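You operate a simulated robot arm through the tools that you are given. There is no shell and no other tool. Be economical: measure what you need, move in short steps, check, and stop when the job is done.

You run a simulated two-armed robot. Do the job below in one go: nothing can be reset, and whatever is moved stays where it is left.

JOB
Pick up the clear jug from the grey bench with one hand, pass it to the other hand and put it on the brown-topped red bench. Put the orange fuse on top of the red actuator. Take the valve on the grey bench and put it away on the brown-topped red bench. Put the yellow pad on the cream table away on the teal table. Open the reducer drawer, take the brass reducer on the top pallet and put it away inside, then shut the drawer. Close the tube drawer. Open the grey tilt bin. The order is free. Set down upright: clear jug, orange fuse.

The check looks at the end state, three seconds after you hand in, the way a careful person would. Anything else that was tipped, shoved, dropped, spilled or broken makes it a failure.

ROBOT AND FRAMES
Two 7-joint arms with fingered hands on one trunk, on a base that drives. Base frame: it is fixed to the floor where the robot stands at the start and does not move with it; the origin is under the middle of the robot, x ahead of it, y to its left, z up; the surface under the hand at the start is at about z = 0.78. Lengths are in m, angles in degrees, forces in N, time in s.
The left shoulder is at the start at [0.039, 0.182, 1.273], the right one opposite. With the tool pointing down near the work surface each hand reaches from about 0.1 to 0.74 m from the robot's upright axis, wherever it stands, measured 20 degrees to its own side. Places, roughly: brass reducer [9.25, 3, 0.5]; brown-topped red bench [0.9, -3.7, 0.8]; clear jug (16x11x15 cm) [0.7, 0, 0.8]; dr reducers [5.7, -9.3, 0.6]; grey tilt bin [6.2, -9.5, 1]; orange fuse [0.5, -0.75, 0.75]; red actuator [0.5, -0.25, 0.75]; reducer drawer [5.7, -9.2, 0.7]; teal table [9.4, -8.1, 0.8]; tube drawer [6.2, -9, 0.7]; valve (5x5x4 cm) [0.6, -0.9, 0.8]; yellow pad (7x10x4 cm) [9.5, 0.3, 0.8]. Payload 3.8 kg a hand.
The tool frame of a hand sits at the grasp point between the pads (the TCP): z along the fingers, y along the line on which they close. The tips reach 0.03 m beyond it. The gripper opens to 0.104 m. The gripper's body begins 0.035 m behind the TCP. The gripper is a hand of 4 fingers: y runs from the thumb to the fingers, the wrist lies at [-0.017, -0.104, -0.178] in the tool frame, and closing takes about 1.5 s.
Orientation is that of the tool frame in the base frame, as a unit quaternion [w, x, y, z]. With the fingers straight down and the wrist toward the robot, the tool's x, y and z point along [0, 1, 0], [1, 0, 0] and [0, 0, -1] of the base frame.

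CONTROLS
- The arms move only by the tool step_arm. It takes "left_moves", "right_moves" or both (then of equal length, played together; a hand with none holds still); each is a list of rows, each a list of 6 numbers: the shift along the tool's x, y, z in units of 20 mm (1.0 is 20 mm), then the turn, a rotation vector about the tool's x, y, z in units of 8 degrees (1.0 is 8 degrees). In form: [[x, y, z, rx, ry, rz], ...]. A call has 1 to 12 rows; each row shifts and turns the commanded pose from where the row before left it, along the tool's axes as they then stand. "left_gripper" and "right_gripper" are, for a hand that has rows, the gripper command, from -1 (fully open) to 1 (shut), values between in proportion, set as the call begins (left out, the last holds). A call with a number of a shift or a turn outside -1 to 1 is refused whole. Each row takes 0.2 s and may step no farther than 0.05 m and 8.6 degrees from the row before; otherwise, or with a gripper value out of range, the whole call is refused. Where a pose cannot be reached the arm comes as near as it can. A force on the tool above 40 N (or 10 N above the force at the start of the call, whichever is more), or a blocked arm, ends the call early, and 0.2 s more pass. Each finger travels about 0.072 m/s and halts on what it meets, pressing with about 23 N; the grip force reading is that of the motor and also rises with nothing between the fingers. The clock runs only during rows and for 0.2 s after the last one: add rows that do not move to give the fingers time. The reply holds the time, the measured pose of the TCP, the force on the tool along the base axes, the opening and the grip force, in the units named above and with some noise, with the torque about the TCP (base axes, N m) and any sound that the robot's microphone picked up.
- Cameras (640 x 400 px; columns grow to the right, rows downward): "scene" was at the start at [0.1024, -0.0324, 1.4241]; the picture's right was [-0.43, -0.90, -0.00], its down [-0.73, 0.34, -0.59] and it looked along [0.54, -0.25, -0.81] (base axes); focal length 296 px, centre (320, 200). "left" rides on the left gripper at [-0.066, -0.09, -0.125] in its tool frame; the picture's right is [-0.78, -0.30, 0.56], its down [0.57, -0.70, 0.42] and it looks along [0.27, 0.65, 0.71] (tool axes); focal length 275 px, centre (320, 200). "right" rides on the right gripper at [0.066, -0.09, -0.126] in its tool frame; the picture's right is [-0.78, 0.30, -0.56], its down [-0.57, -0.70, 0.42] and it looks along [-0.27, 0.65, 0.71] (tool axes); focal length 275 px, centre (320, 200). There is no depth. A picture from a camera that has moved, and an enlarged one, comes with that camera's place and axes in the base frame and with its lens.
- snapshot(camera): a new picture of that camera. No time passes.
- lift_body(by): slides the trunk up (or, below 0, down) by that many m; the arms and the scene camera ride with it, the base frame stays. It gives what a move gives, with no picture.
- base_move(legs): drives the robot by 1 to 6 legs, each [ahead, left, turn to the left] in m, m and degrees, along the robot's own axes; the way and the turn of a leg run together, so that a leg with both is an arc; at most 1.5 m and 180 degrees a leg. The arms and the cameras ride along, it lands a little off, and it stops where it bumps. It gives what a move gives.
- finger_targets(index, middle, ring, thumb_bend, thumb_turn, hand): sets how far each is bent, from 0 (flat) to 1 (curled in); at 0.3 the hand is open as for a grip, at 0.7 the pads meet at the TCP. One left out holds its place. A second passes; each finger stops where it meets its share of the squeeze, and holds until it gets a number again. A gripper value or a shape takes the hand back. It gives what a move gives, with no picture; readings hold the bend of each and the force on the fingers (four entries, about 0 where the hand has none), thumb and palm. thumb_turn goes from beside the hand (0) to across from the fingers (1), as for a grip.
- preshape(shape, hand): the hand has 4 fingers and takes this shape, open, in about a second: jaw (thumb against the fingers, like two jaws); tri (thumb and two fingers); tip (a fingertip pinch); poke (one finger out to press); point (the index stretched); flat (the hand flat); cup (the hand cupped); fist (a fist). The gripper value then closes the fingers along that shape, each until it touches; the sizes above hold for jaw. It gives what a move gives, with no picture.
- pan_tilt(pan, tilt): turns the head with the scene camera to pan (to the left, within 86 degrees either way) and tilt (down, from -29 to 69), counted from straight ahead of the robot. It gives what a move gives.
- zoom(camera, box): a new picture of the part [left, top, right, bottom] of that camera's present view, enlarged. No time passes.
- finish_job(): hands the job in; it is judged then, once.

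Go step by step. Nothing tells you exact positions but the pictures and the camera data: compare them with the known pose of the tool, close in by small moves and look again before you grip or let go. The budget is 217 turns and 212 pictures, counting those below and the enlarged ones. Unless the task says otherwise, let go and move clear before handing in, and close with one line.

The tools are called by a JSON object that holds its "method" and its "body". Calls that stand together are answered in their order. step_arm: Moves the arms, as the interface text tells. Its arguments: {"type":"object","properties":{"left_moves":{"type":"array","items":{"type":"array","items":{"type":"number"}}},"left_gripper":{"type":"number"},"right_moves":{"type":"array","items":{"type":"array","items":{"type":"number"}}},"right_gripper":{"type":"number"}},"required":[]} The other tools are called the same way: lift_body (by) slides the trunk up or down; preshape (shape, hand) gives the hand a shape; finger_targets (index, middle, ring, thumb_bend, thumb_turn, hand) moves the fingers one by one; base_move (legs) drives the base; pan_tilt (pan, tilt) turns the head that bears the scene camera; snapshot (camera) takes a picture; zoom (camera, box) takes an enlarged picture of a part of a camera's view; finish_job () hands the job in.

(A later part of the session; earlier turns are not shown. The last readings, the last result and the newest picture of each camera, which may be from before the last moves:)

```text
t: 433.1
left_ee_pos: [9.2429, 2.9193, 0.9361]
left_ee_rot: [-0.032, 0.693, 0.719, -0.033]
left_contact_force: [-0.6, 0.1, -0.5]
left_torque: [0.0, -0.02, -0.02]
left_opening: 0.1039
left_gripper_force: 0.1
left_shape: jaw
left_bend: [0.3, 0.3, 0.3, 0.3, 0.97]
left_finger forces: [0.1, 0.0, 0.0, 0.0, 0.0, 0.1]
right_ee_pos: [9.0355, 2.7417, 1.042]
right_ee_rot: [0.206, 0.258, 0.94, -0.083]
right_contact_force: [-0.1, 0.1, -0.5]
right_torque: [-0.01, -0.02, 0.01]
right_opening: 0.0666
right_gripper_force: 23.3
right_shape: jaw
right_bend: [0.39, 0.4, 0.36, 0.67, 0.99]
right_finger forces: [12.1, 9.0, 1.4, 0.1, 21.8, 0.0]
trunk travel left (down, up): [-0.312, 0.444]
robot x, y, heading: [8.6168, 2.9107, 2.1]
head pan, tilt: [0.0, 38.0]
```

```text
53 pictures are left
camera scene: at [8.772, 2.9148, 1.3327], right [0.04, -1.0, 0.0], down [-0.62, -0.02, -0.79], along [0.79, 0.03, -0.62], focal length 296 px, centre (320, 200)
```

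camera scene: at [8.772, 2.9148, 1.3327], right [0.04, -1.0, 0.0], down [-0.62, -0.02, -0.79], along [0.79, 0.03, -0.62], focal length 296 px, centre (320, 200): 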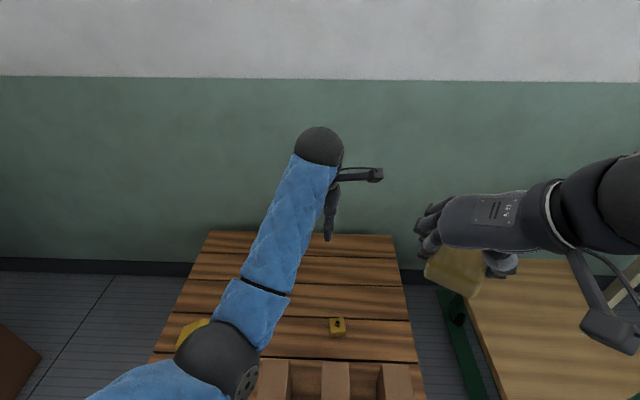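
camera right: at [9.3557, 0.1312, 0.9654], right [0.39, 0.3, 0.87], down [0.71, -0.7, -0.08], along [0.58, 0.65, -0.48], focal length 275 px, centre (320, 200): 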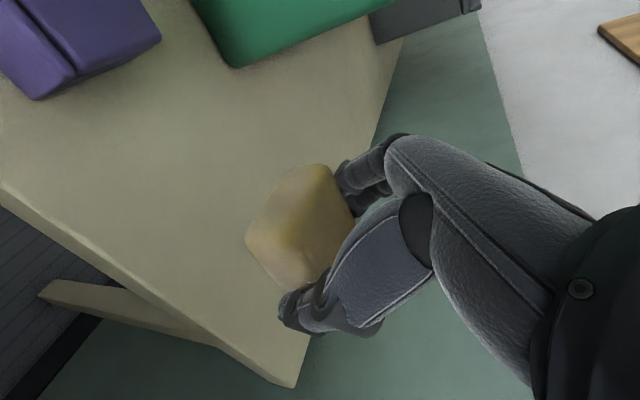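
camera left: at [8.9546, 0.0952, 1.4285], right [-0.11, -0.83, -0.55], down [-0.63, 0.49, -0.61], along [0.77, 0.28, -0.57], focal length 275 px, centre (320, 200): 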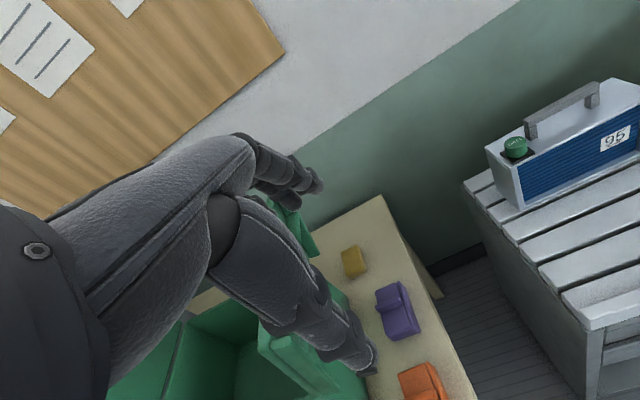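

Lower the trunk further and straighten the left hand, then descend toward the reducer.

{"method": "lift_body", "body": {"by": -0.17}}

{"method": "step_arm", "body": {"left_moves": [[0, 0, 0, -0.33, 0, 0], [0, 0, 0, -0.33, 0, 0], [-0.6, 0.3, 1, 0, 0, 0], [-0.6, 0.3, 1, 0, 0, 0], [-0.6, 0, 1, 0, 0, 0], [0, 0, 1, 0, 0, 0], [0, 0, 1, 0, 0, 0], [0, 0, 1, 0, 0, 0], [0, 0, 1, 0, 0, 0]]}}

{"method": "snapshot", "body": {"camera": "left"}}

{"method": "snapshot", "body": {"camera": "scene"}}

```text
t: 435.0
left_ee_pos: [9.2426, 2.9184, 0.7668]
left_ee_rot: [-0.031, 0.694, 0.719, -0.032]
left_contact_force: [-0.2, 1.6, 0.3]
left_torque: [0.0, 0.0, 0.01]
left_opening: 0.1036
left_gripper_force: 0.1
left_shape: jaw
left_bend: [0.3, 0.3, 0.3, 0.3, 0.97]
left_finger forces: [0.0, 0.1, 0.1, 0.0, 0.0, 0.0]
right_ee_pos: [9.0724, 2.7436, 0.8128]
right_ee_rot: [0.126, 0.247, 0.955, -0.109]
right_contact_force: [0.4, 0.5, -1.2]
right_torque: [0.0, 0.01, 0.01]
right_opening: 0.0668
right_gripper_force: 23.2
right_shape: jaw
right_bend: [0.39, 0.4, 0.36, 0.67, 0.99]
right_finger forces: [12.0, 8.8, 1.3, 0.1, 21.8, 0.0]
trunk travel left (down, up): [-0.142, 0.614]
robot x, y, heading: [8.6195, 2.913, 2.1]
head pan, tilt: [0.0, 38.0]
```

```text
t: 437.2
left_ee_pos: [9.2774, 2.9062, 0.6389]
left_ee_rot: [0.006, 0.684, 0.729, 0.024]
left_contact_force: [0.5, -0.8, -0.4]
left_torque: [0.02, -0.01, -0.04]
left_opening: 0.1039
left_gripper_force: 0.0
left_shape: jaw
left_bend: [0.3, 0.3, 0.3, 0.3, 0.97]
left_finger forces: [0.1, 0.0, 0.1, 0.0, 0.0, 0.0]
right_ee_pos: [9.0737, 2.7439, 0.8113]
right_ee_rot: [0.125, 0.248, 0.954, -0.109]
right_contact_force: [0.5, 0.6, -0.2]
right_torque: [0.01, 0.01, 0.01]
right_opening: 0.0667
right_gripper_force: 23.1
right_shape: jaw
right_bend: [0.39, 0.4, 0.36, 0.67, 0.99]
right_finger forces: [12.1, 8.9, 1.4, 0.0, 21.8, 0.0]
trunk travel left (down, up): [-0.142, 0.614]
robot x, y, heading: [8.6183, 2.9123, 2.2]
head pan, tilt: [0.0, 38.0]
stopped in row 9 (left hand): the arm was blocked; the commanded pose is now the measured one
```

```text
52 pictures are left
camera left: at [9.1857, 2.8307, 0.7599], right [-0.22, -0.78, -0.59], down [-0.72, 0.54, -0.44], along [0.66, 0.32, -0.68], focal length 275 px, centre (320, 200)
```

left: 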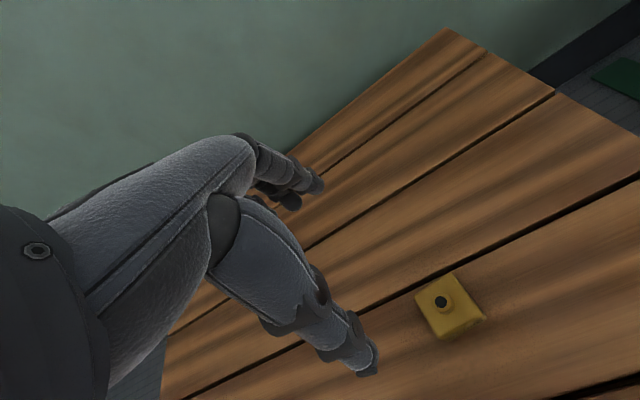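

```text
51 pictures are left
camera scene: at [8.854, 2.9185, 1.1571], right [0.04, -1.0, 0.0], down [-0.62, -0.02, -0.79], along [0.79, 0.03, -0.62], focal length 296 px, centre (320, 200)
```

scene: 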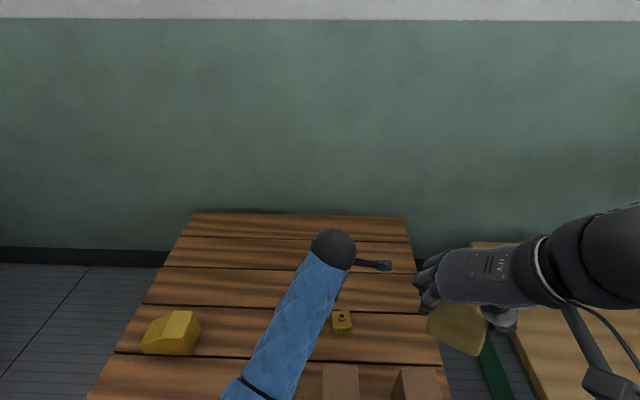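

Reducer at (9.258,2.877). Align over it and continue down.

{"method": "step_arm", "body": {"left_moves": [[-0.75, -0.45, 0, 0, 0, 0], [-0.75, -0.45, 0, 0, 0, 0], [0, 0, 1, 0, 0, 0], [0, 0, 1, 0, 0, 0], [0, 0, 1, 0, 0, 0], [0, 0, 1, 0, 0, 0], [0, 0, 1, 0, 0, 0]]}}

```text
t: 439.0
left_ee_pos: [9.2792, 2.8979, 0.544]
left_ee_rot: [0.006, 0.679, 0.733, 0.041]
left_contact_force: [-0.6, -0.4, 0.2]
left_torque: [-0.01, 0.0, -0.01]
left_opening: 0.1038
left_gripper_force: 0.1
left_shape: jaw
left_bend: [0.3, 0.3, 0.3, 0.3, 0.97]
left_finger forces: [0.1, 0.0, 0.1, 0.0, 0.0, 0.1]
right_ee_pos: [9.0735, 2.7432, 0.8109]
right_ee_rot: [0.125, 0.247, 0.955, -0.109]
right_contact_force: [-0.6, -0.8, 0.3]
right_torque: [0.03, -0.01, 0.03]
right_opening: 0.0669
right_gripper_force: 23.0
right_shape: jaw
right_bend: [0.39, 0.4, 0.36, 0.67, 0.99]
right_finger forces: [12.2, 9.1, 1.4, 0.0, 21.8, 0.1]
trunk travel left (down, up): [-0.142, 0.614]
robot x, y, heading: [8.6164, 2.9117, 2.3]
head pan, tilt: [0.0, 38.0]
stopped in row 7 (left hand): the arm was blocked; the commanded pose is now the measured one
```

{"method": "snapshot", "body": {"camera": "scene"}}

{"method": "snapshot", "body": {"camera": "left"}}

```text
50 pictures are left
camera scene: at [8.8539, 2.9185, 1.1571], right [0.04, -1.0, 0.0], down [-0.62, -0.02, -0.79], along [0.79, 0.03, -0.62], focal length 296 px, centre (320, 200)
```

scene: 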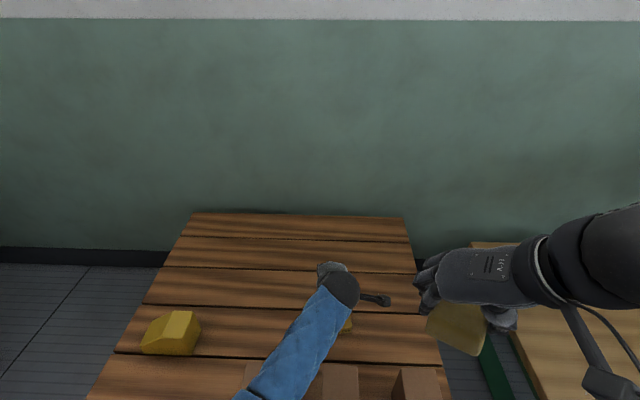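

```text
49 pictures are left
camera left: at [9.1871, 2.8187, 0.6587], right [-0.2, -0.76, -0.61], down [-0.72, 0.54, -0.44], along [0.67, 0.35, -0.65], focal length 275 px, centre (320, 200)
```

left: 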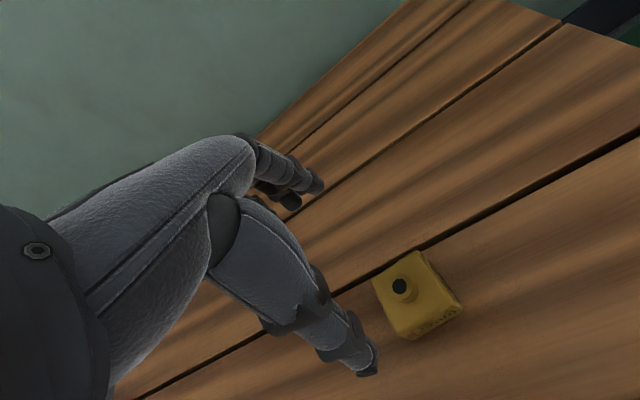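

The arm seems folded against a joint limit. Raise the trunk 9 cm and extend the arm instead.

{"method": "lift_body", "body": {"by": 0.09}}

{"method": "step_arm", "body": {"left_moves": [[-0.6, -0.45, 0, 0, 0, 0], [-0.6, -0.45, 0, 0, 0, 0], [0, 0, 1, -0.2, 0.2, 0], [0, 0, 1, -0.2, 0.2, 0], [0, 0, 1, 0, 0, 0], [0, 0, 1, 0, 0, 0], [0, 0, 1, 0, 0, 0], [0, 0, 1, 0, 0, 0]]}}

{"method": "snapshot", "body": {"camera": "left"}}

```text
t: 440.2
left_ee_pos: [9.2786, 2.8947, 0.6312]
left_ee_rot: [0.006, 0.68, 0.732, 0.038]
left_contact_force: [0.2, 0.4, 0.1]
left_torque: [-0.01, 0.0, 0.03]
left_opening: 0.1039
left_gripper_force: 0.0
left_shape: jaw
left_bend: [0.3, 0.3, 0.3, 0.3, 0.97]
left_finger forces: [0.0, 0.0, 0.0, 0.0, 0.1, 0.1]
right_ee_pos: [9.0721, 2.7436, 0.9008]
right_ee_rot: [0.124, 0.248, 0.954, -0.109]
right_contact_force: [0.3, 0.6, 0.0]
right_torque: [-0.03, 0.0, 0.02]
right_opening: 0.0668
right_gripper_force: 22.4
right_shape: jaw
right_bend: [0.39, 0.4, 0.36, 0.67, 0.99]
right_finger forces: [12.0, 8.9, 1.4, 0.0, 21.7, 0.0]
trunk travel left (down, up): [-0.232, 0.524]
robot x, y, heading: [8.6159, 2.9108, 1.9]
head pan, tilt: [0.0, 38.0]
```

```text
t: 442.0
left_ee_pos: [9.2485, 2.8498, 0.5916]
left_ee_rot: [0.008, 0.69, 0.721, 0.065]
left_contact_force: [0.1, 0.4, 0.8]
left_torque: [-0.03, -0.02, -0.05]
left_opening: 0.1039
left_gripper_force: 0.0
left_shape: jaw
left_bend: [0.3, 0.3, 0.3, 0.3, 0.97]
left_finger forces: [0.0, 0.0, 0.0, 0.1, 0.0, 0.1]
left hand out of reach, approached as far as the arm can: row 4, 5, 6, 7, 8
right_ee_pos: [9.0719, 2.7438, 0.9015]
right_ee_rot: [0.125, 0.248, 0.954, -0.109]
right_contact_force: [0.7, -0.7, -1.0]
right_torque: [-0.03, 0.0, 0.0]
right_opening: 0.0669
right_gripper_force: 22.6
right_shape: jaw
right_bend: [0.39, 0.4, 0.36, 0.67, 0.99]
right_finger forces: [11.9, 8.9, 1.4, 0.1, 21.9, 0.0]
trunk travel left (down, up): [-0.232, 0.524]
robot x, y, heading: [8.6163, 2.9088, 2.2]
head pan, tilt: [0.0, 38.0]
```

```text
48 pictures are left
camera left: at [9.1502, 2.7702, 0.7017], right [-0.2, -0.74, -0.64], down [-0.68, 0.58, -0.45], along [0.7, 0.35, -0.62], focal length 275 px, centre (320, 200)
```

left: 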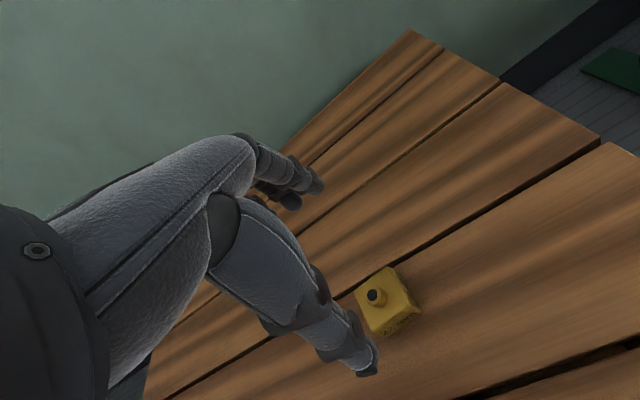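

Arm extended now; lowering the trunk carries the hand straight down. Lower 10 cm, then fine-align.

{"method": "lift_body", "body": {"by": -0.09}}

{"method": "step_arm", "body": {"left_moves": [[0.6, 0.25, 0, 0, 0, 0], [0.6, 0.25, 0, 0, 0, 0], [0, 0, 0, 0, 0, 0]]}}

{"method": "snapshot", "body": {"camera": "left"}}

```text
t: 443.3
left_ee_pos: [9.2502, 2.8523, 0.5026]
left_ee_rot: [0.006, 0.678, 0.73, 0.08]
left_contact_force: [0.0, 0.1, 0.7]
left_torque: [0.04, 0.03, -0.01]
left_opening: 0.1038
left_gripper_force: 0.0
left_shape: jaw
left_bend: [0.3, 0.3, 0.3, 0.3, 0.97]
left_finger forces: [0.1, 0.0, 0.0, 0.0, 0.0, 0.0]
right_ee_pos: [9.0722, 2.743, 0.8113]
right_ee_rot: [0.124, 0.248, 0.955, -0.109]
right_contact_force: [-0.2, -0.6, -0.4]
right_torque: [-0.02, -0.01, -0.03]
right_opening: 0.0666
right_gripper_force: 22.9
right_shape: jaw
right_bend: [0.39, 0.4, 0.36, 0.67, 0.99]
right_finger forces: [12.0, 9.0, 1.4, 0.1, 21.7, 0.1]
trunk travel left (down, up): [-0.142, 0.614]
robot x, y, heading: [8.6214, 2.9111, 2.0]
head pan, tilt: [0.0, 38.0]
```

```text
t: 444.1
left_ee_pos: [9.2571, 2.8767, 0.5061]
left_ee_rot: [0.003, 0.678, 0.73, 0.079]
left_contact_force: [-0.7, 0.0, -0.6]
left_torque: [0.02, 0.01, 0.02]
left_opening: 0.104
left_gripper_force: 0.1
left_shape: jaw
left_bend: [0.3, 0.3, 0.3, 0.3, 0.97]
left_finger forces: [0.0, 0.0, 0.0, 0.1, 0.0, 0.1]
right_ee_pos: [9.0717, 2.7435, 0.8113]
right_ee_rot: [0.125, 0.248, 0.955, -0.109]
right_contact_force: [0.1, -0.4, 0.1]
right_torque: [0.01, 0.02, -0.04]
right_opening: 0.0665
right_gripper_force: 23.0
right_shape: jaw
right_bend: [0.39, 0.4, 0.36, 0.67, 0.99]
right_finger forces: [11.9, 8.9, 1.4, 0.0, 21.7, 0.1]
trunk travel left (down, up): [-0.142, 0.614]
robot x, y, heading: [8.6162, 2.9086, 2.1]
head pan, tilt: [0.0, 38.0]
```

```text
47 pictures are left
camera left: at [9.1582, 2.791, 0.6121], right [-0.17, -0.73, -0.66], down [-0.69, 0.57, -0.45], along [0.7, 0.39, -0.6], focal length 275 px, centre (320, 200)
```

left: 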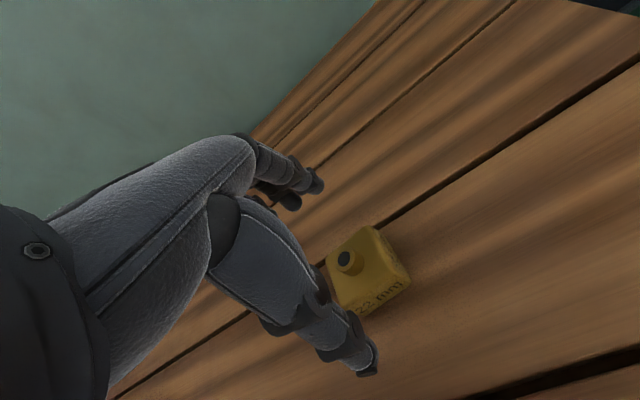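

{"method": "lift_body", "body": {"by": -0.045}}

{"method": "snapshot", "body": {"camera": "left"}}

```text
t: 444.9
left_ee_pos: [9.2652, 2.9089, 0.451]
left_ee_rot: [-0.008, 0.671, 0.735, 0.099]
left_contact_force: [-1.0, -6.8, 11.0]
left_torque: [-0.31, 0.69, 0.42]
left_opening: 0.1039
left_gripper_force: 0.0
left_shape: jaw
left_bend: [0.3, 0.3, 0.3, 0.25, 0.94]
left_finger forces: [0.0, 0.1, 0.0, 0.0, 10.8, 0.1]
right_ee_pos: [9.0814, 2.7441, 0.7499]
right_ee_rot: [0.099, 0.245, 0.957, -0.116]
right_contact_force: [0.4, -0.2, -0.4]
right_torque: [0.02, 0.0, -0.02]
right_opening: 0.0668
right_gripper_force: 23.6
right_shape: jaw
right_bend: [0.39, 0.4, 0.36, 0.67, 0.99]
right_finger forces: [12.0, 9.1, 1.4, 0.0, 21.7, 0.0]
trunk travel left (down, up): [-0.097, 0.659]
robot x, y, heading: [8.617, 2.9107, 2.1]
head pan, tilt: [0.0, 38.0]
```

```text
46 pictures are left
camera left: at [9.1669, 2.8158, 0.5536], right [-0.15, -0.7, -0.7], down [-0.7, 0.57, -0.43], along [0.7, 0.42, -0.57], focal length 275 px, centre (320, 200)
```

left: 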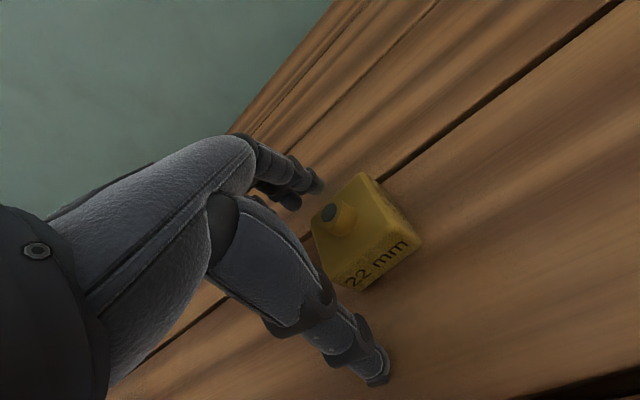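

The hand drifted +y 3 cm and the thumb touches the pallet. Correct −y and slightly up.

{"method": "step_arm", "body": {"left_moves": [[0, 0, -0.3, 0, 0, 0], [-0.8, -0.1, -0.25, 0, 0, 0], [-0.8, -0.1, -0.2, 0, 0, 0], [0, 0, 0, 0, 0, 0]]}}

{"method": "snapshot", "body": {"camera": "left"}}

```text
t: 446.1
left_ee_pos: [9.2595, 2.8694, 0.4602]
left_ee_rot: [-0.009, 0.671, 0.736, 0.091]
left_contact_force: [0.2, 0.4, 0.1]
left_torque: [0.0, -0.02, 0.01]
left_opening: 0.104
left_gripper_force: 0.0
left_shape: jaw
left_bend: [0.3, 0.3, 0.3, 0.3, 0.97]
left_finger forces: [0.0, 0.0, 0.1, 0.1, 0.0, 0.0]
right_ee_pos: [9.0842, 2.7441, 0.7492]
right_ee_rot: [0.098, 0.244, 0.958, -0.118]
right_contact_force: [0.0, 0.3, -0.3]
right_torque: [0.02, 0.01, 0.05]
right_opening: 0.0664
right_gripper_force: 22.8
right_shape: jaw
right_bend: [0.39, 0.4, 0.36, 0.67, 0.99]
right_finger forces: [12.0, 9.0, 1.4, 0.1, 21.7, 0.0]
trunk travel left (down, up): [-0.097, 0.659]
robot x, y, heading: [8.6159, 2.9105, 2.4]
head pan, tilt: [0.0, 38.0]
stopped in row 4 (left hand): the arm was blocked; the commanded pose is now the measured one
```

```text
45 pictures are left
camera left: at [9.1622, 2.7777, 0.5633], right [-0.16, -0.71, -0.69], down [-0.7, 0.57, -0.42], along [0.69, 0.42, -0.59], focal length 275 px, centre (320, 200)
```

left: 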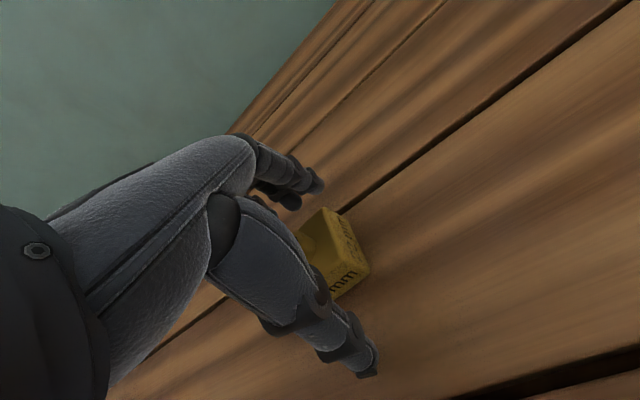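

Aligned over the reducer; close.

{"method": "step_arm", "body": {"left_moves": [[0, 0, 0, 0, 0, 0], [0, 0, 0, 0, 0, 0], [0, 0, 0, 0, 0, 0], [0, 0, 0, 0, 0, 0], [0, 0, 0, 0, 0, 0], [0, 0, 0, 0, 0, 0], [0, 0, 0, 0, 0, 0], [0, 0, 0, 0, 0, 0]], "left_gripper": 1}}

{"method": "lift_body", "body": {"by": 0.1}}

{"method": "snapshot", "body": {"camera": "left"}}

```text
t: 447.9
left_ee_pos: [9.2581, 2.8699, 0.4603]
left_ee_rot: [-0.01, 0.672, 0.735, 0.091]
left_contact_force: [1.8, 0.9, 1.3]
left_torque: [0.0, 0.04, -0.02]
left_opening: 0.0453
left_gripper_force: 23.0
left_shape: jaw
left_bend: [0.73, 0.42, 0.39, 0.74, 1.0]
left_finger forces: [12.2, 6.8, 3.2, 0.1, 20.3, 0.0]
right_ee_pos: [9.0829, 2.745, 0.7486]
right_ee_rot: [0.098, 0.243, 0.958, -0.118]
right_contact_force: [0.3, -1.0, -0.8]
right_torque: [-0.03, -0.02, -0.01]
right_opening: 0.0668
right_gripper_force: 23.2
right_shape: jaw
right_bend: [0.39, 0.4, 0.36, 0.67, 0.99]
right_finger forces: [11.9, 9.0, 1.4, 0.1, 21.7, 0.0]
trunk travel left (down, up): [-0.097, 0.659]
robot x, y, heading: [8.6147, 2.9072, 2.2]
head pan, tilt: [0.0, 38.0]
```

```text
t: 449.3
left_ee_pos: [9.2572, 2.8675, 0.5591]
left_ee_rot: [-0.008, 0.672, 0.735, 0.089]
left_contact_force: [0.3, -0.1, -3.7]
left_torque: [-0.09, 0.07, 0.04]
left_opening: 0.0453
left_gripper_force: 23.0
left_shape: jaw
left_bend: [0.73, 0.43, 0.4, 0.74, 1.0]
left_finger forces: [11.5, 6.3, 2.6, 0.0, 20.6, 0.1]
right_ee_pos: [9.0837, 2.7435, 0.8476]
right_ee_rot: [0.097, 0.244, 0.958, -0.117]
right_contact_force: [0.1, 0.5, -0.4]
right_torque: [0.02, 0.04, -0.01]
right_opening: 0.0665
right_gripper_force: 22.9
right_shape: jaw
right_bend: [0.39, 0.4, 0.36, 0.67, 0.99]
right_finger forces: [11.9, 9.1, 1.5, 0.1, 21.7, 0.0]
trunk travel left (down, up): [-0.197, 0.559]
robot x, y, heading: [8.6185, 2.9115, 2.2]
head pan, tilt: [0.0, 38.0]
```

```text
44 pictures are left
camera left: at [9.1608, 2.7753, 0.6627], right [-0.16, -0.71, -0.69], down [-0.7, 0.57, -0.42], along [0.69, 0.42, -0.59], focal length 275 px, centre (320, 200)
```

left: 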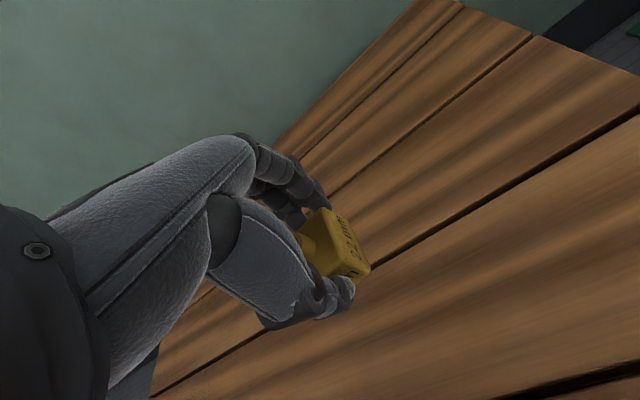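

Both items held. Raise the trunk, back away, turn south and drive back down the corridor.

{"method": "lift_body", "body": {"by": 0.4}}

{"method": "base_move", "body": {"legs": [[-0.7, 0, -2.2], [0, 0, -90], [1.2, 0, 0], [1.1, 0, 0], [0, 0.5, 0]]}}

{"method": "pan_tilt", "body": {"pan": 0, "tilt": 30}}

{"method": "snapshot", "body": {"camera": "scene"}}

```text
t: 453.1
left_ee_pos: [9.2681, 2.8676, 1.0806]
left_ee_rot: [0.061, 0.66, 0.731, 0.159]
left_contact_force: [-0.6, -0.1, -3.9]
left_torque: [-0.04, 0.03, 0.0]
left_opening: 0.0452
left_gripper_force: 22.9
left_shape: jaw
left_bend: [0.73, 0.43, 0.4, 0.74, 1.0]
left_finger forces: [11.4, 6.2, 2.5, 0.0, 21.0, 0.0]
right_ee_pos: [9.0846, 2.7445, 1.2484]
right_ee_rot: [0.098, 0.244, 0.957, -0.118]
right_contact_force: [0.2, -0.6, 0.2]
right_torque: [0.05, 0.02, -0.04]
right_opening: 0.0664
right_gripper_force: 23.2
right_shape: jaw
right_bend: [0.39, 0.4, 0.36, 0.67, 0.99]
right_finger forces: [11.9, 9.0, 1.4, 0.1, 21.7, 0.1]
trunk travel left (down, up): [-0.597, 0.159]
robot x, y, heading: [8.6146, 2.911, 2.3]
head pan, tilt: [0.0, 38.0]
```

```text
t: 474.3
left_ee_pos: [8.4488, -0.0462, 1.081]
left_ee_rot: [0.156, 0.984, 0.052, 0.069]
left_contact_force: [0.9, 0.6, -4.7]
left_torque: [0.04, 0.06, -0.01]
left_opening: 0.045
left_gripper_force: 23.6
left_shape: jaw
left_bend: [0.73, 0.43, 0.4, 0.74, 1.0]
left_finger forces: [11.3, 6.0, 2.5, 0.0, 20.6, 0.0]
right_ee_pos: [8.3254, 0.1389, 1.2485]
right_ee_rot: [-0.014, 0.85, 0.505, -0.152]
right_contact_force: [-0.6, 0.7, 0.3]
right_torque: [0.01, 0.03, -0.02]
right_opening: 0.067
right_gripper_force: 23.7
right_shape: jaw
right_bend: [0.39, 0.4, 0.36, 0.67, 0.99]
right_finger forces: [11.8, 8.9, 1.3, 0.0, 21.6, 0.0]
trunk travel left (down, up): [-0.597, 0.159]
robot x, y, heading: [8.4913, 0.6021, -87.6]
head pan, tilt: [0.0, 38.0]
```

```text
t: 475.0
left_ee_pos: [8.4492, -0.045, 1.0803]
left_ee_rot: [0.156, 0.984, 0.052, 0.07]
left_contact_force: [0.7, 0.0, -4.1]
left_torque: [0.06, 0.02, -0.02]
left_opening: 0.0453
left_gripper_force: 23.3
left_shape: jaw
left_bend: [0.73, 0.43, 0.4, 0.74, 1.0]
left_finger forces: [11.2, 5.9, 2.6, 0.0, 20.6, 0.0]
right_ee_pos: [8.325, 0.1393, 1.2487]
right_ee_rot: [-0.013, 0.849, 0.506, -0.153]
right_contact_force: [-0.2, 0.7, 0.4]
right_torque: [0.01, -0.02, -0.01]
right_opening: 0.067
right_gripper_force: 23.0
right_shape: jaw
right_bend: [0.39, 0.4, 0.36, 0.67, 0.99]
right_finger forces: [11.9, 9.0, 1.4, 0.1, 21.5, 0.1]
trunk travel left (down, up): [-0.597, 0.159]
robot x, y, heading: [8.4921, 0.6098, -87.5]
head pan, tilt: [0.0, 30.0]
```

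```text
43 pictures are left
camera scene: at [8.4956, 0.5013, 1.6319], right [-1.0, -0.04, 0.0], down [-0.02, 0.5, -0.87], along [0.04, -0.86, -0.5], focal length 296 px, centre (320, 200)
```

scene: 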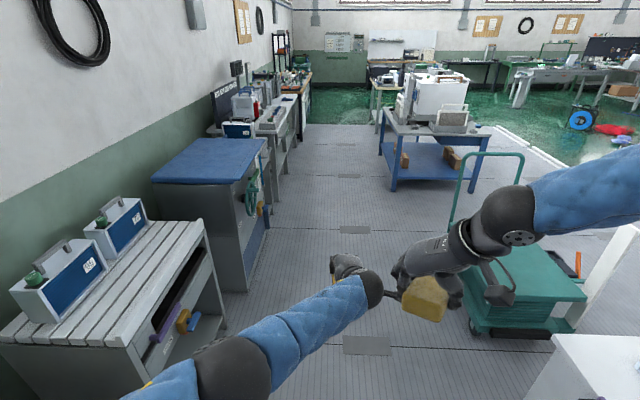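

{"method": "base_move", "body": {"legs": [[0, -0.03, -2.4], [1.4, 0, 0], [1.4, 0, 0]]}}

```text
t: 489.1
left_ee_pos: [8.3409, -2.8648, 1.0808]
left_ee_rot: [0.158, 0.985, 0.02, 0.066]
left_contact_force: [-0.1, 0.5, -4.0]
left_torque: [0.05, 0.03, -0.04]
left_opening: 0.0445
left_gripper_force: 23.0
left_shape: jaw
left_bend: [0.73, 0.43, 0.41, 0.74, 1.0]
left_finger forces: [11.2, 5.9, 2.4, 0.0, 20.5, 0.0]
right_ee_pos: [8.2304, -2.6746, 1.2489]
right_ee_rot: [-0.019, 0.865, 0.477, -0.152]
right_contact_force: [0.2, 0.8, 0.2]
right_torque: [0.01, 0.0, 0.01]
right_opening: 0.0667
right_gripper_force: 22.9
right_shape: jaw
right_bend: [0.39, 0.4, 0.36, 0.67, 0.99]
right_finger forces: [11.8, 8.9, 1.3, 0.0, 21.5, 0.0]
trunk travel left (down, up): [-0.597, 0.159]
robot x, y, heading: [8.4237, -2.2206, -91.2]
head pan, tilt: [0.0, 30.0]
```

{"method": "base_move", "body": {"legs": [[0, 0.03, 1.3], [1.4, 0, 0], [1.4, 0, 0], [1.3, 0, 0]]}}

{"method": "pan_tilt", "body": {"pan": 15, "tilt": 30}}

{"method": "snapshot", "body": {"camera": "scene"}}

```text
t: 509.1
left_ee_pos: [8.4879, -6.9456, 1.0811]
left_ee_rot: [0.156, 0.984, 0.051, 0.07]
left_contact_force: [0.5, 0.1, -5.1]
left_torque: [0.06, 0.07, 0.0]
left_opening: 0.0446
left_gripper_force: 22.9
left_shape: jaw
left_bend: [0.73, 0.43, 0.41, 0.74, 1.0]
left_finger forces: [11.2, 5.9, 2.3, 0.1, 20.5, 0.1]
right_ee_pos: [8.3628, -6.7599, 1.2483]
right_ee_rot: [-0.014, 0.85, 0.504, -0.153]
right_contact_force: [0.3, -0.6, -0.2]
right_torque: [0.04, 0.01, -0.02]
right_opening: 0.0667
right_gripper_force: 23.4
right_shape: jaw
right_bend: [0.39, 0.4, 0.36, 0.67, 0.99]
right_finger forces: [11.8, 9.0, 1.4, 0.1, 21.5, 0.0]
trunk travel left (down, up): [-0.597, 0.159]
robot x, y, heading: [8.5305, -6.295, -87.4]
head pan, tilt: [0.0, 30.0]
```

```text
t: 509.9
left_ee_pos: [8.4882, -6.9455, 1.0795]
left_ee_rot: [0.156, 0.984, 0.052, 0.07]
left_contact_force: [-0.3, 0.3, -4.2]
left_torque: [0.05, 0.03, 0.01]
left_opening: 0.0448
left_gripper_force: 23.0
left_shape: jaw
left_bend: [0.73, 0.43, 0.41, 0.74, 1.0]
left_finger forces: [11.2, 6.0, 2.3, 0.1, 20.7, 0.0]
right_ee_pos: [8.363, -6.7598, 1.2492]
right_ee_rot: [-0.014, 0.85, 0.504, -0.152]
right_contact_force: [0.1, -0.6, -0.2]
right_torque: [-0.01, 0.02, 0.01]
right_opening: 0.0665
right_gripper_force: 23.4
right_shape: jaw
right_bend: [0.39, 0.4, 0.36, 0.67, 0.99]
right_finger forces: [11.9, 9.0, 1.3, 0.0, 21.5, 0.1]
trunk travel left (down, up): [-0.597, 0.159]
robot x, y, heading: [8.5314, -6.2909, -87.5]
head pan, tilt: [15.0, 30.0]
```

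```text
42 pictures are left
camera scene: at [8.5584, -6.3946, 1.632], right [-0.96, -0.3, 0.0], down [-0.15, 0.48, -0.87], along [0.26, -0.83, -0.5], focal length 296 px, centre (320, 200)
```

scene: 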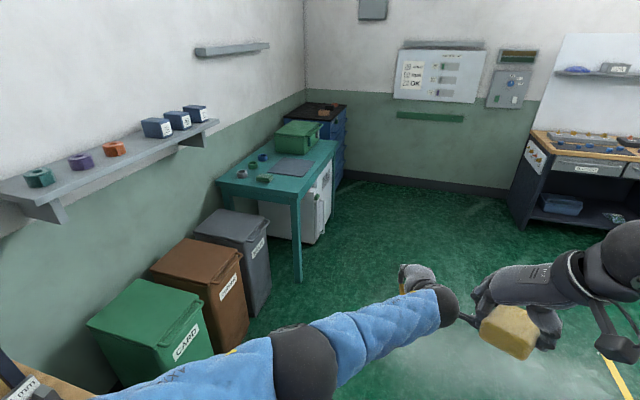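

Teal table spans x≈9.15–9.7, y≈-7.8…-8.77. Drive alongside and face it.

{"method": "base_move", "body": {"legs": [[1.0, 0.06, -2], [0.6, 0, 0], [0, 0, 89.5]]}}

{"method": "pan_tilt", "body": {"pan": 0, "tilt": 45}}

{"method": "snapshot", "body": {"camera": "scene"}}

```text
t: 522.0
left_ee_pos: [9.2497, -7.9663, 1.0804]
left_ee_rot: [0.065, 0.674, 0.719, 0.157]
left_contact_force: [0.4, 0.5, -4.1]
left_torque: [-0.01, 0.03, -0.03]
left_opening: 0.0442
left_gripper_force: 22.9
left_shape: jaw
left_bend: [0.73, 0.43, 0.42, 0.74, 1.0]
left_finger forces: [10.8, 5.8, 2.5, 0.0, 20.0, 0.0]
right_ee_pos: [9.0609, -8.0822, 1.2473]
right_ee_rot: [0.096, 0.263, 0.953, -0.12]
right_contact_force: [0.1, 0.6, -0.2]
right_torque: [0.01, -0.02, 0.0]
right_opening: 0.0666
right_gripper_force: 23.3
right_shape: jaw
right_bend: [0.39, 0.4, 0.36, 0.67, 0.99]
right_finger forces: [11.6, 8.9, 1.3, 0.0, 21.2, 0.0]
trunk travel left (down, up): [-0.597, 0.159]
robot x, y, heading: [8.6002, -7.9005, -0.0]
head pan, tilt: [15.0, 30.0]
```

```text
t: 522.7
left_ee_pos: [9.2499, -7.9664, 1.079]
left_ee_rot: [0.065, 0.673, 0.719, 0.158]
left_contact_force: [-0.4, -0.1, -4.8]
left_torque: [-0.06, 0.04, -0.02]
left_opening: 0.0444
left_gripper_force: 23.2
left_shape: jaw
left_bend: [0.73, 0.43, 0.44, 0.74, 1.0]
left_finger forces: [11.1, 5.9, 5.8, 0.0, 20.3, 0.0]
right_ee_pos: [9.0602, -8.0832, 1.2492]
right_ee_rot: [0.095, 0.263, 0.953, -0.12]
right_contact_force: [0.0, -0.4, 0.5]
right_torque: [-0.01, 0.04, -0.01]
right_opening: 0.0666
right_gripper_force: 23.0
right_shape: jaw
right_bend: [0.39, 0.4, 0.36, 0.67, 0.99]
right_finger forces: [11.5, 9.0, 1.3, 0.0, 21.3, 0.0]
trunk travel left (down, up): [-0.597, 0.159]
robot x, y, heading: [8.6021, -7.9012, 0.3]
head pan, tilt: [0.0, 45.0]
```

```text
41 pictures are left
camera scene: at [8.6957, -7.9005, 1.6094], right [0.0, -1.0, 0.0], down [-0.71, 0.0, -0.71], along [0.71, 0.0, -0.71], focal length 296 px, centre (320, 200)
```

scene: 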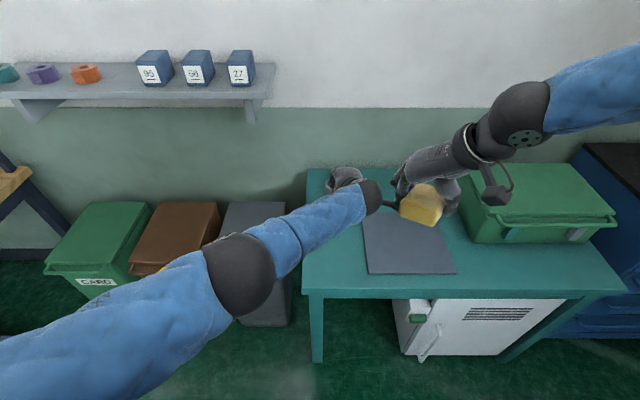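

Target spot: bare table at about (9.30,-7.94). I move the left hand aside, level the pad in the right hand, and move closer.

{"method": "step_arm", "body": {"left_moves": [[1, -0.7, 0, 0, 0, 0], [1, -0.7, 0, 0, 0, 0], [1, -0.7, 0, 0, 0, 0], [1, -0.7, 0, 0, 0, 0], [1, -0.7, 0, 0, 0, 0], [1, -0.7, 0, 0, 0, 0], [1, -0.7, 0, 0, 0, 0], [1, -0.7, 0, 0, 0, 0], [1, 0, 0, 0, 0, 0], [1, 0, 0, 0, 0, 0]], "right_moves": [[0, 0, 0, -0.4, -0.65, 0.16], [0, 0, 0, -0.4, -0.65, 0.16], [0, 0, 0, -0.4, -0.65, 0.16], [0, 0, 0, 0, 0, 0], [0, 0, 0, 0, 0, 0], [0, 0, 0, 0, 0, 0], [0, 0, 0, 0, 0, 0], [0, 0, 0, 0, 0, 0], [0, 0, 0, 0, 0, 0], [0, 0, 0, 0, 0, 0]]}}

{"method": "base_move", "body": {"legs": [[0.17, 0.1, 0]]}}

{"method": "lift_body", "body": {"by": -0.2}}

{"method": "snapshot", "body": {"camera": "scene"}}

```text
t: 524.9
left_ee_pos: [9.1252, -7.7729, 1.069]
left_ee_rot: [0.065, 0.674, 0.719, 0.157]
left_contact_force: [-0.8, 0.5, -3.4]
left_torque: [-0.03, 0.02, -0.02]
left_opening: 0.0443
left_gripper_force: 22.7
left_shape: jaw
left_bend: [0.73, 0.43, 0.44, 0.74, 1.0]
left_finger forces: [11.2, 6.0, 4.4, 0.0, 20.2, 0.1]
right_ee_pos: [9.0599, -8.0827, 1.2492]
right_ee_rot: [0.25, 0.267, 0.928, -0.072]
right_contact_force: [0.5, -0.7, -0.8]
right_torque: [-0.02, 0.01, -0.01]
right_opening: 0.0665
right_gripper_force: 22.6
right_shape: jaw
right_bend: [0.39, 0.4, 0.36, 0.67, 0.99]
right_finger forces: [11.6, 9.0, 1.3, 0.1, 21.2, 0.1]
trunk travel left (down, up): [-0.597, 0.159]
robot x, y, heading: [8.6026, -7.9011, 0.2]
head pan, tilt: [0.0, 45.0]
```

```text
t: 526.5
left_ee_pos: [9.2982, -7.6785, 1.068]
left_ee_rot: [0.065, 0.676, 0.717, 0.157]
left_contact_force: [-0.4, -0.2, -4.6]
left_torque: [-0.07, 0.06, -0.02]
left_opening: 0.0443
left_gripper_force: 23.0
left_shape: jaw
left_bend: [0.73, 0.43, 0.44, 0.74, 1.0]
left_finger forces: [11.3, 6.1, 4.4, 0.0, 20.2, 0.1]
right_ee_pos: [9.2327, -7.9868, 1.2485]
right_ee_rot: [0.248, 0.269, 0.928, -0.072]
right_contact_force: [0.4, 0.0, -0.4]
right_torque: [0.0, 0.06, 0.0]
right_opening: 0.0666
right_gripper_force: 23.0
right_shape: jaw
right_bend: [0.39, 0.4, 0.36, 0.67, 0.99]
right_finger forces: [11.6, 8.9, 1.4, 0.0, 21.3, 0.0]
trunk travel left (down, up): [-0.597, 0.159]
robot x, y, heading: [8.7708, -7.8032, -0.4]
head pan, tilt: [0.0, 45.0]
```

```text
t: 528.7
left_ee_pos: [9.2974, -7.6733, 0.8688]
left_ee_rot: [0.062, 0.675, 0.717, 0.162]
left_contact_force: [0.0, -0.4, -4.6]
left_torque: [-0.03, 0.1, 0.02]
left_opening: 0.0443
left_gripper_force: 22.8
left_shape: jaw
left_bend: [0.73, 0.43, 0.44, 0.74, 1.0]
left_finger forces: [11.3, 5.8, 4.0, 0.0, 20.2, 0.0]
right_ee_pos: [9.2309, -7.9867, 1.0498]
right_ee_rot: [0.25, 0.269, 0.927, -0.071]
right_contact_force: [0.5, -0.6, -0.6]
right_torque: [0.01, 0.01, -0.01]
right_opening: 0.067
right_gripper_force: 22.9
right_shape: jaw
right_bend: [0.39, 0.4, 0.36, 0.67, 0.99]
right_finger forces: [11.5, 9.0, 1.3, 0.1, 21.0, 0.0]
trunk travel left (down, up): [-0.397, 0.359]
robot x, y, heading: [8.7708, -7.8017, -0.2]
head pan, tilt: [0.0, 45.0]
```

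```text
40 pictures are left
camera scene: at [8.8953, -7.802, 1.4086], right [0.0, -1.0, 0.0], down [-0.71, 0.0, -0.71], along [0.71, 0.0, -0.71], focal length 296 px, centre (320, 200)
```

scene: 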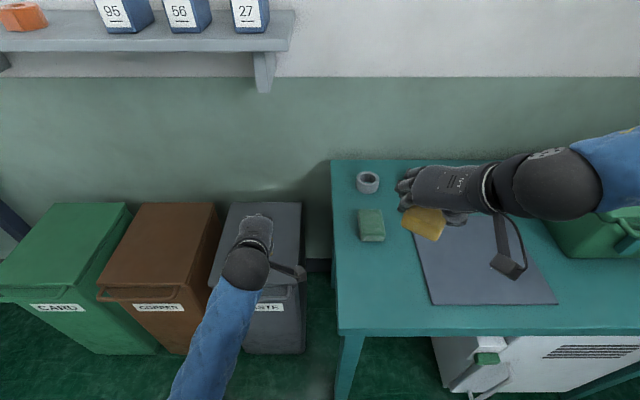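

Free patch in front of the green sponge at (9.235,-7.94). Move over it and descend.

{"method": "step_arm", "body": {"right_moves": [[0.54, 1, -0.31, 0, 0, 0], [0.54, 1, -0.31, 0, 0, 0], [0.5, 0, 0.866, 0, 0, 0], [0.5, 0, 0.866, 0, 0, 0], [0.5, 0, 0.866, 0, 0, 0], [0.5, 0, 0.866, 0, 0, 0], [0.5, 0, 0.866, 0, 0, 0], [0.5, 0, 0.866, 0, 0, 0], [0.5, 0, 0.866, 0, 0, 0], [0, 0, 0, 0, 0, 0]]}}

{"method": "snapshot", "body": {"camera": "scene"}}

```text
t: 530.9
left_ee_pos: [9.2975, -7.6727, 0.8662]
left_ee_rot: [0.061, 0.675, 0.717, 0.161]
left_contact_force: [-0.3, 0.0, -3.3]
left_torque: [-0.03, 0.07, 0.0]
left_opening: 0.0444
left_gripper_force: 23.2
left_shape: jaw
left_bend: [0.73, 0.43, 0.44, 0.74, 1.0]
left_finger forces: [11.3, 5.9, 4.1, 0.0, 20.2, 0.0]
right_ee_pos: [9.228, -7.9647, 0.9353]
right_ee_rot: [0.248, 0.269, 0.928, -0.071]
right_contact_force: [0.4, 0.1, -0.2]
right_torque: [0.0, -0.03, 0.02]
right_opening: 0.0669
right_gripper_force: 23.5
right_shape: jaw
right_bend: [0.4, 0.4, 0.36, 0.67, 0.99]
right_finger forces: [11.3, 9.0, 1.2, 0.1, 21.1, 0.0]
right hand out of reach, approached as far as the arm can: row 7, 8, 9
trunk travel left (down, up): [-0.397, 0.359]
robot x, y, heading: [8.7706, -7.8043, -0.2]
head pan, tilt: [0.0, 45.0]
```

```text
39 pictures are left
camera scene: at [8.8957, -7.8021, 1.4084], right [0.0, -1.0, 0.0], down [-0.71, 0.0, -0.71], along [0.71, 0.0, -0.71], focal length 296 px, centre (320, 200)
```

scene: 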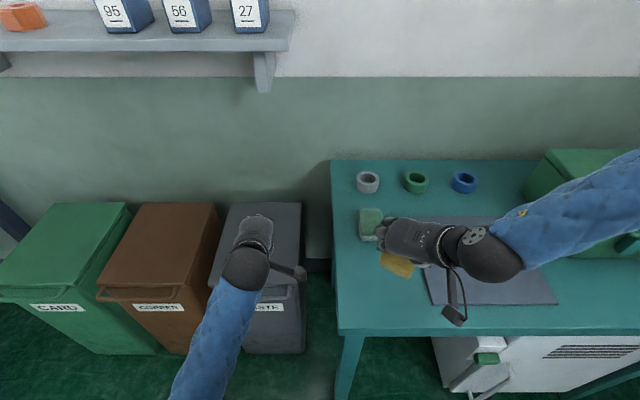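

{"method": "base_move", "body": {"legs": [[0, 0.025, 0.2]]}}

{"method": "lift_body", "body": {"by": -0.05}}

{"method": "zoom", "body": {"camera": "scene", "box": [320, 160, 500, 340]}}

```text
t: 531.7
left_ee_pos: [9.2972, -7.6461, 0.8673]
left_ee_rot: [0.062, 0.674, 0.718, 0.16]
left_contact_force: [-0.3, 0.3, -3.5]
left_torque: [-0.07, 0.04, 0.01]
left_opening: 0.0441
left_gripper_force: 23.5
left_shape: jaw
left_bend: [0.73, 0.43, 0.44, 0.74, 1.0]
left_finger forces: [11.3, 6.0, 4.0, 0.0, 20.2, 0.0]
right_ee_pos: [9.2283, -7.9367, 0.9355]
right_ee_rot: [0.251, 0.266, 0.928, -0.071]
right_contact_force: [-0.3, -0.2, -0.8]
right_torque: [-0.02, 0.0, 0.01]
right_opening: 0.0669
right_gripper_force: 22.7
right_shape: jaw
right_bend: [0.4, 0.4, 0.36, 0.67, 0.99]
right_finger forces: [11.4, 9.0, 1.3, 0.1, 21.0, 0.1]
trunk travel left (down, up): [-0.397, 0.359]
robot x, y, heading: [8.7688, -7.777, 0.2]
head pan, tilt: [0.0, 45.0]
```

```text
t: 532.6
left_ee_pos: [9.3013, -7.5841, 0.8045]
left_ee_rot: [0.01, 0.675, 0.705, 0.22]
left_contact_force: [0.1, -0.3, -5.0]
left_torque: [-0.04, 0.08, 0.01]
left_opening: 0.0445
left_gripper_force: 23.3
left_shape: jaw
left_bend: [0.73, 0.43, 0.44, 0.74, 1.0]
left_finger forces: [11.5, 6.0, 3.7, 0.0, 20.3, 0.1]
right_ee_pos: [9.2281, -7.9384, 0.8837]
right_ee_rot: [0.248, 0.267, 0.929, -0.071]
right_contact_force: [0.1, 0.2, -1.1]
right_torque: [0.01, -0.01, -0.04]
right_opening: 0.0665
right_gripper_force: 23.0
right_shape: jaw
right_bend: [0.4, 0.4, 0.36, 0.67, 0.99]
right_finger forces: [11.4, 8.9, 1.3, 0.0, 21.1, 0.0]
trunk travel left (down, up): [-0.346, 0.41]
robot x, y, heading: [8.7704, -7.777, 0.3]
head pan, tilt: [0.0, 45.0]
stopped: the arm was blocked; the commanded pose is now the measured one
```

```text
2.22 times, centred on (410, 250) of scene
camera zoom: at [8.9102, -7.7765, 1.3567], right [0.0, -1.0, 0.0], down [-0.71, 0.0, -0.71], along [0.71, 0.0, -0.71], focal length 659 px, centre (120, 89)
```

zoom: 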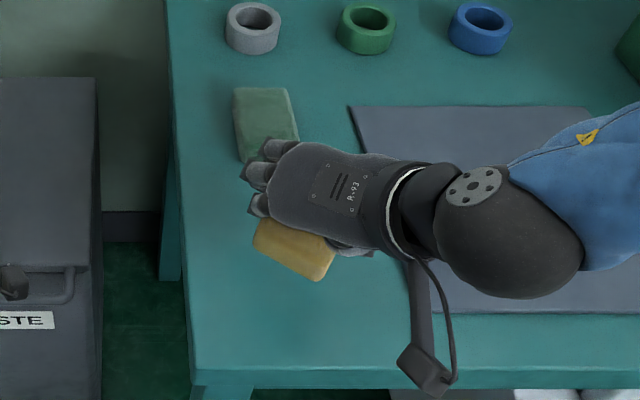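

The arm is over-folded (too close). Back the base off 15 cm while extending the right arm forward, then descend.

{"method": "base_move", "body": {"legs": [[-0.15, 0, 0]]}}

{"method": "step_arm", "body": {"right_moves": [[-0.92, 0.66, 0.53, 0, 0, 0], [-0.92, 0.66, 0.53, 0, 0, 0], [-0.92, 0.66, 0.53, 0, 0, 0], [-0.92, 0.66, 0.53, 0, 0, 0], [-0.92, 0.66, 0.53, 0, 0, 0], [-0.92, 0.66, 0.53, 0, 0, 0], [0.5, 0, 0.866, 0, 0, 0], [0.25, 0, 0.433, 0, 0, 0], [0, 0, 0, 0, 0, 0]]}}

{"method": "snapshot", "body": {"camera": "scene"}}

```text
t: 534.0
left_ee_pos: [9.1493, -7.5842, 0.8057]
left_ee_rot: [0.01, 0.674, 0.705, 0.221]
left_contact_force: [0.1, -1.0, -3.8]
left_torque: [-0.05, 0.04, -0.01]
left_opening: 0.0441
left_gripper_force: 22.9
left_shape: jaw
left_bend: [0.73, 0.43, 0.44, 0.74, 1.0]
left_finger forces: [11.3, 6.0, 3.8, 0.1, 20.4, 0.0]
right_ee_pos: [9.0776, -7.9376, 0.885]
right_ee_rot: [0.249, 0.267, 0.928, -0.07]
right_contact_force: [-0.6, 0.3, -0.5]
right_torque: [-0.01, -0.02, 0.0]
right_opening: 0.0665
right_gripper_force: 22.9
right_shape: jaw
right_bend: [0.4, 0.4, 0.36, 0.67, 0.99]
right_finger forces: [11.5, 9.0, 1.2, 0.0, 21.1, 0.0]
trunk travel left (down, up): [-0.346, 0.41]
robot x, y, heading: [8.6232, -7.7774, -0.0]
head pan, tilt: [0.0, 45.0]
```

```text
t: 536.0
left_ee_pos: [9.1515, -7.5834, 0.8054]
left_ee_rot: [0.01, 0.675, 0.704, 0.22]
left_contact_force: [-0.7, -0.5, -3.9]
left_torque: [-0.05, 0.03, 0.01]
left_opening: 0.0442
left_gripper_force: 23.4
left_shape: jaw
left_bend: [0.73, 0.43, 0.44, 0.74, 1.0]
left_finger forces: [11.4, 5.8, 3.6, 0.0, 20.3, 0.0]
right_ee_pos: [9.205, -7.971, 0.8888]
right_ee_rot: [0.249, 0.267, 0.928, -0.07]
right_contact_force: [-0.4, 0.6, -0.3]
right_torque: [-0.05, 0.01, -0.01]
right_opening: 0.0664
right_gripper_force: 23.3
right_shape: jaw
right_bend: [0.4, 0.4, 0.36, 0.67, 0.99]
right_finger forces: [11.3, 9.1, 1.2, 0.0, 20.9, 0.0]
right hand out of reach, approached as far as the arm can: row 3, 4, 5, 6, 7, 8
trunk travel left (down, up): [-0.346, 0.41]
robot x, y, heading: [8.6222, -7.7734, 0.3]
head pan, tilt: [0.0, 45.0]
```

```text
37 pictures are left
camera scene: at [8.7601, -7.7769, 1.3567], right [0.0, -1.0, 0.0], down [-0.71, 0.0, -0.71], along [0.71, 0.0, -0.71], focal length 296 px, centre (320, 200)
```

scene: 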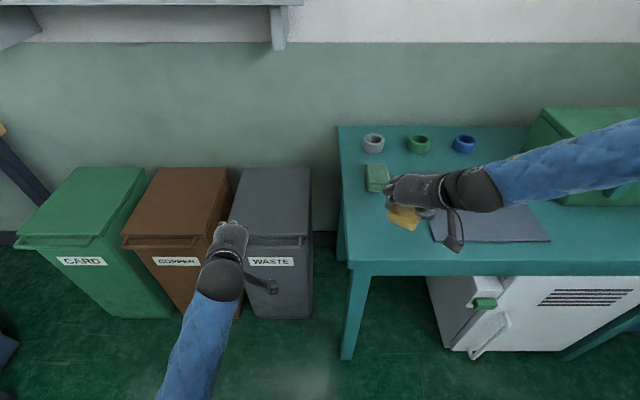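

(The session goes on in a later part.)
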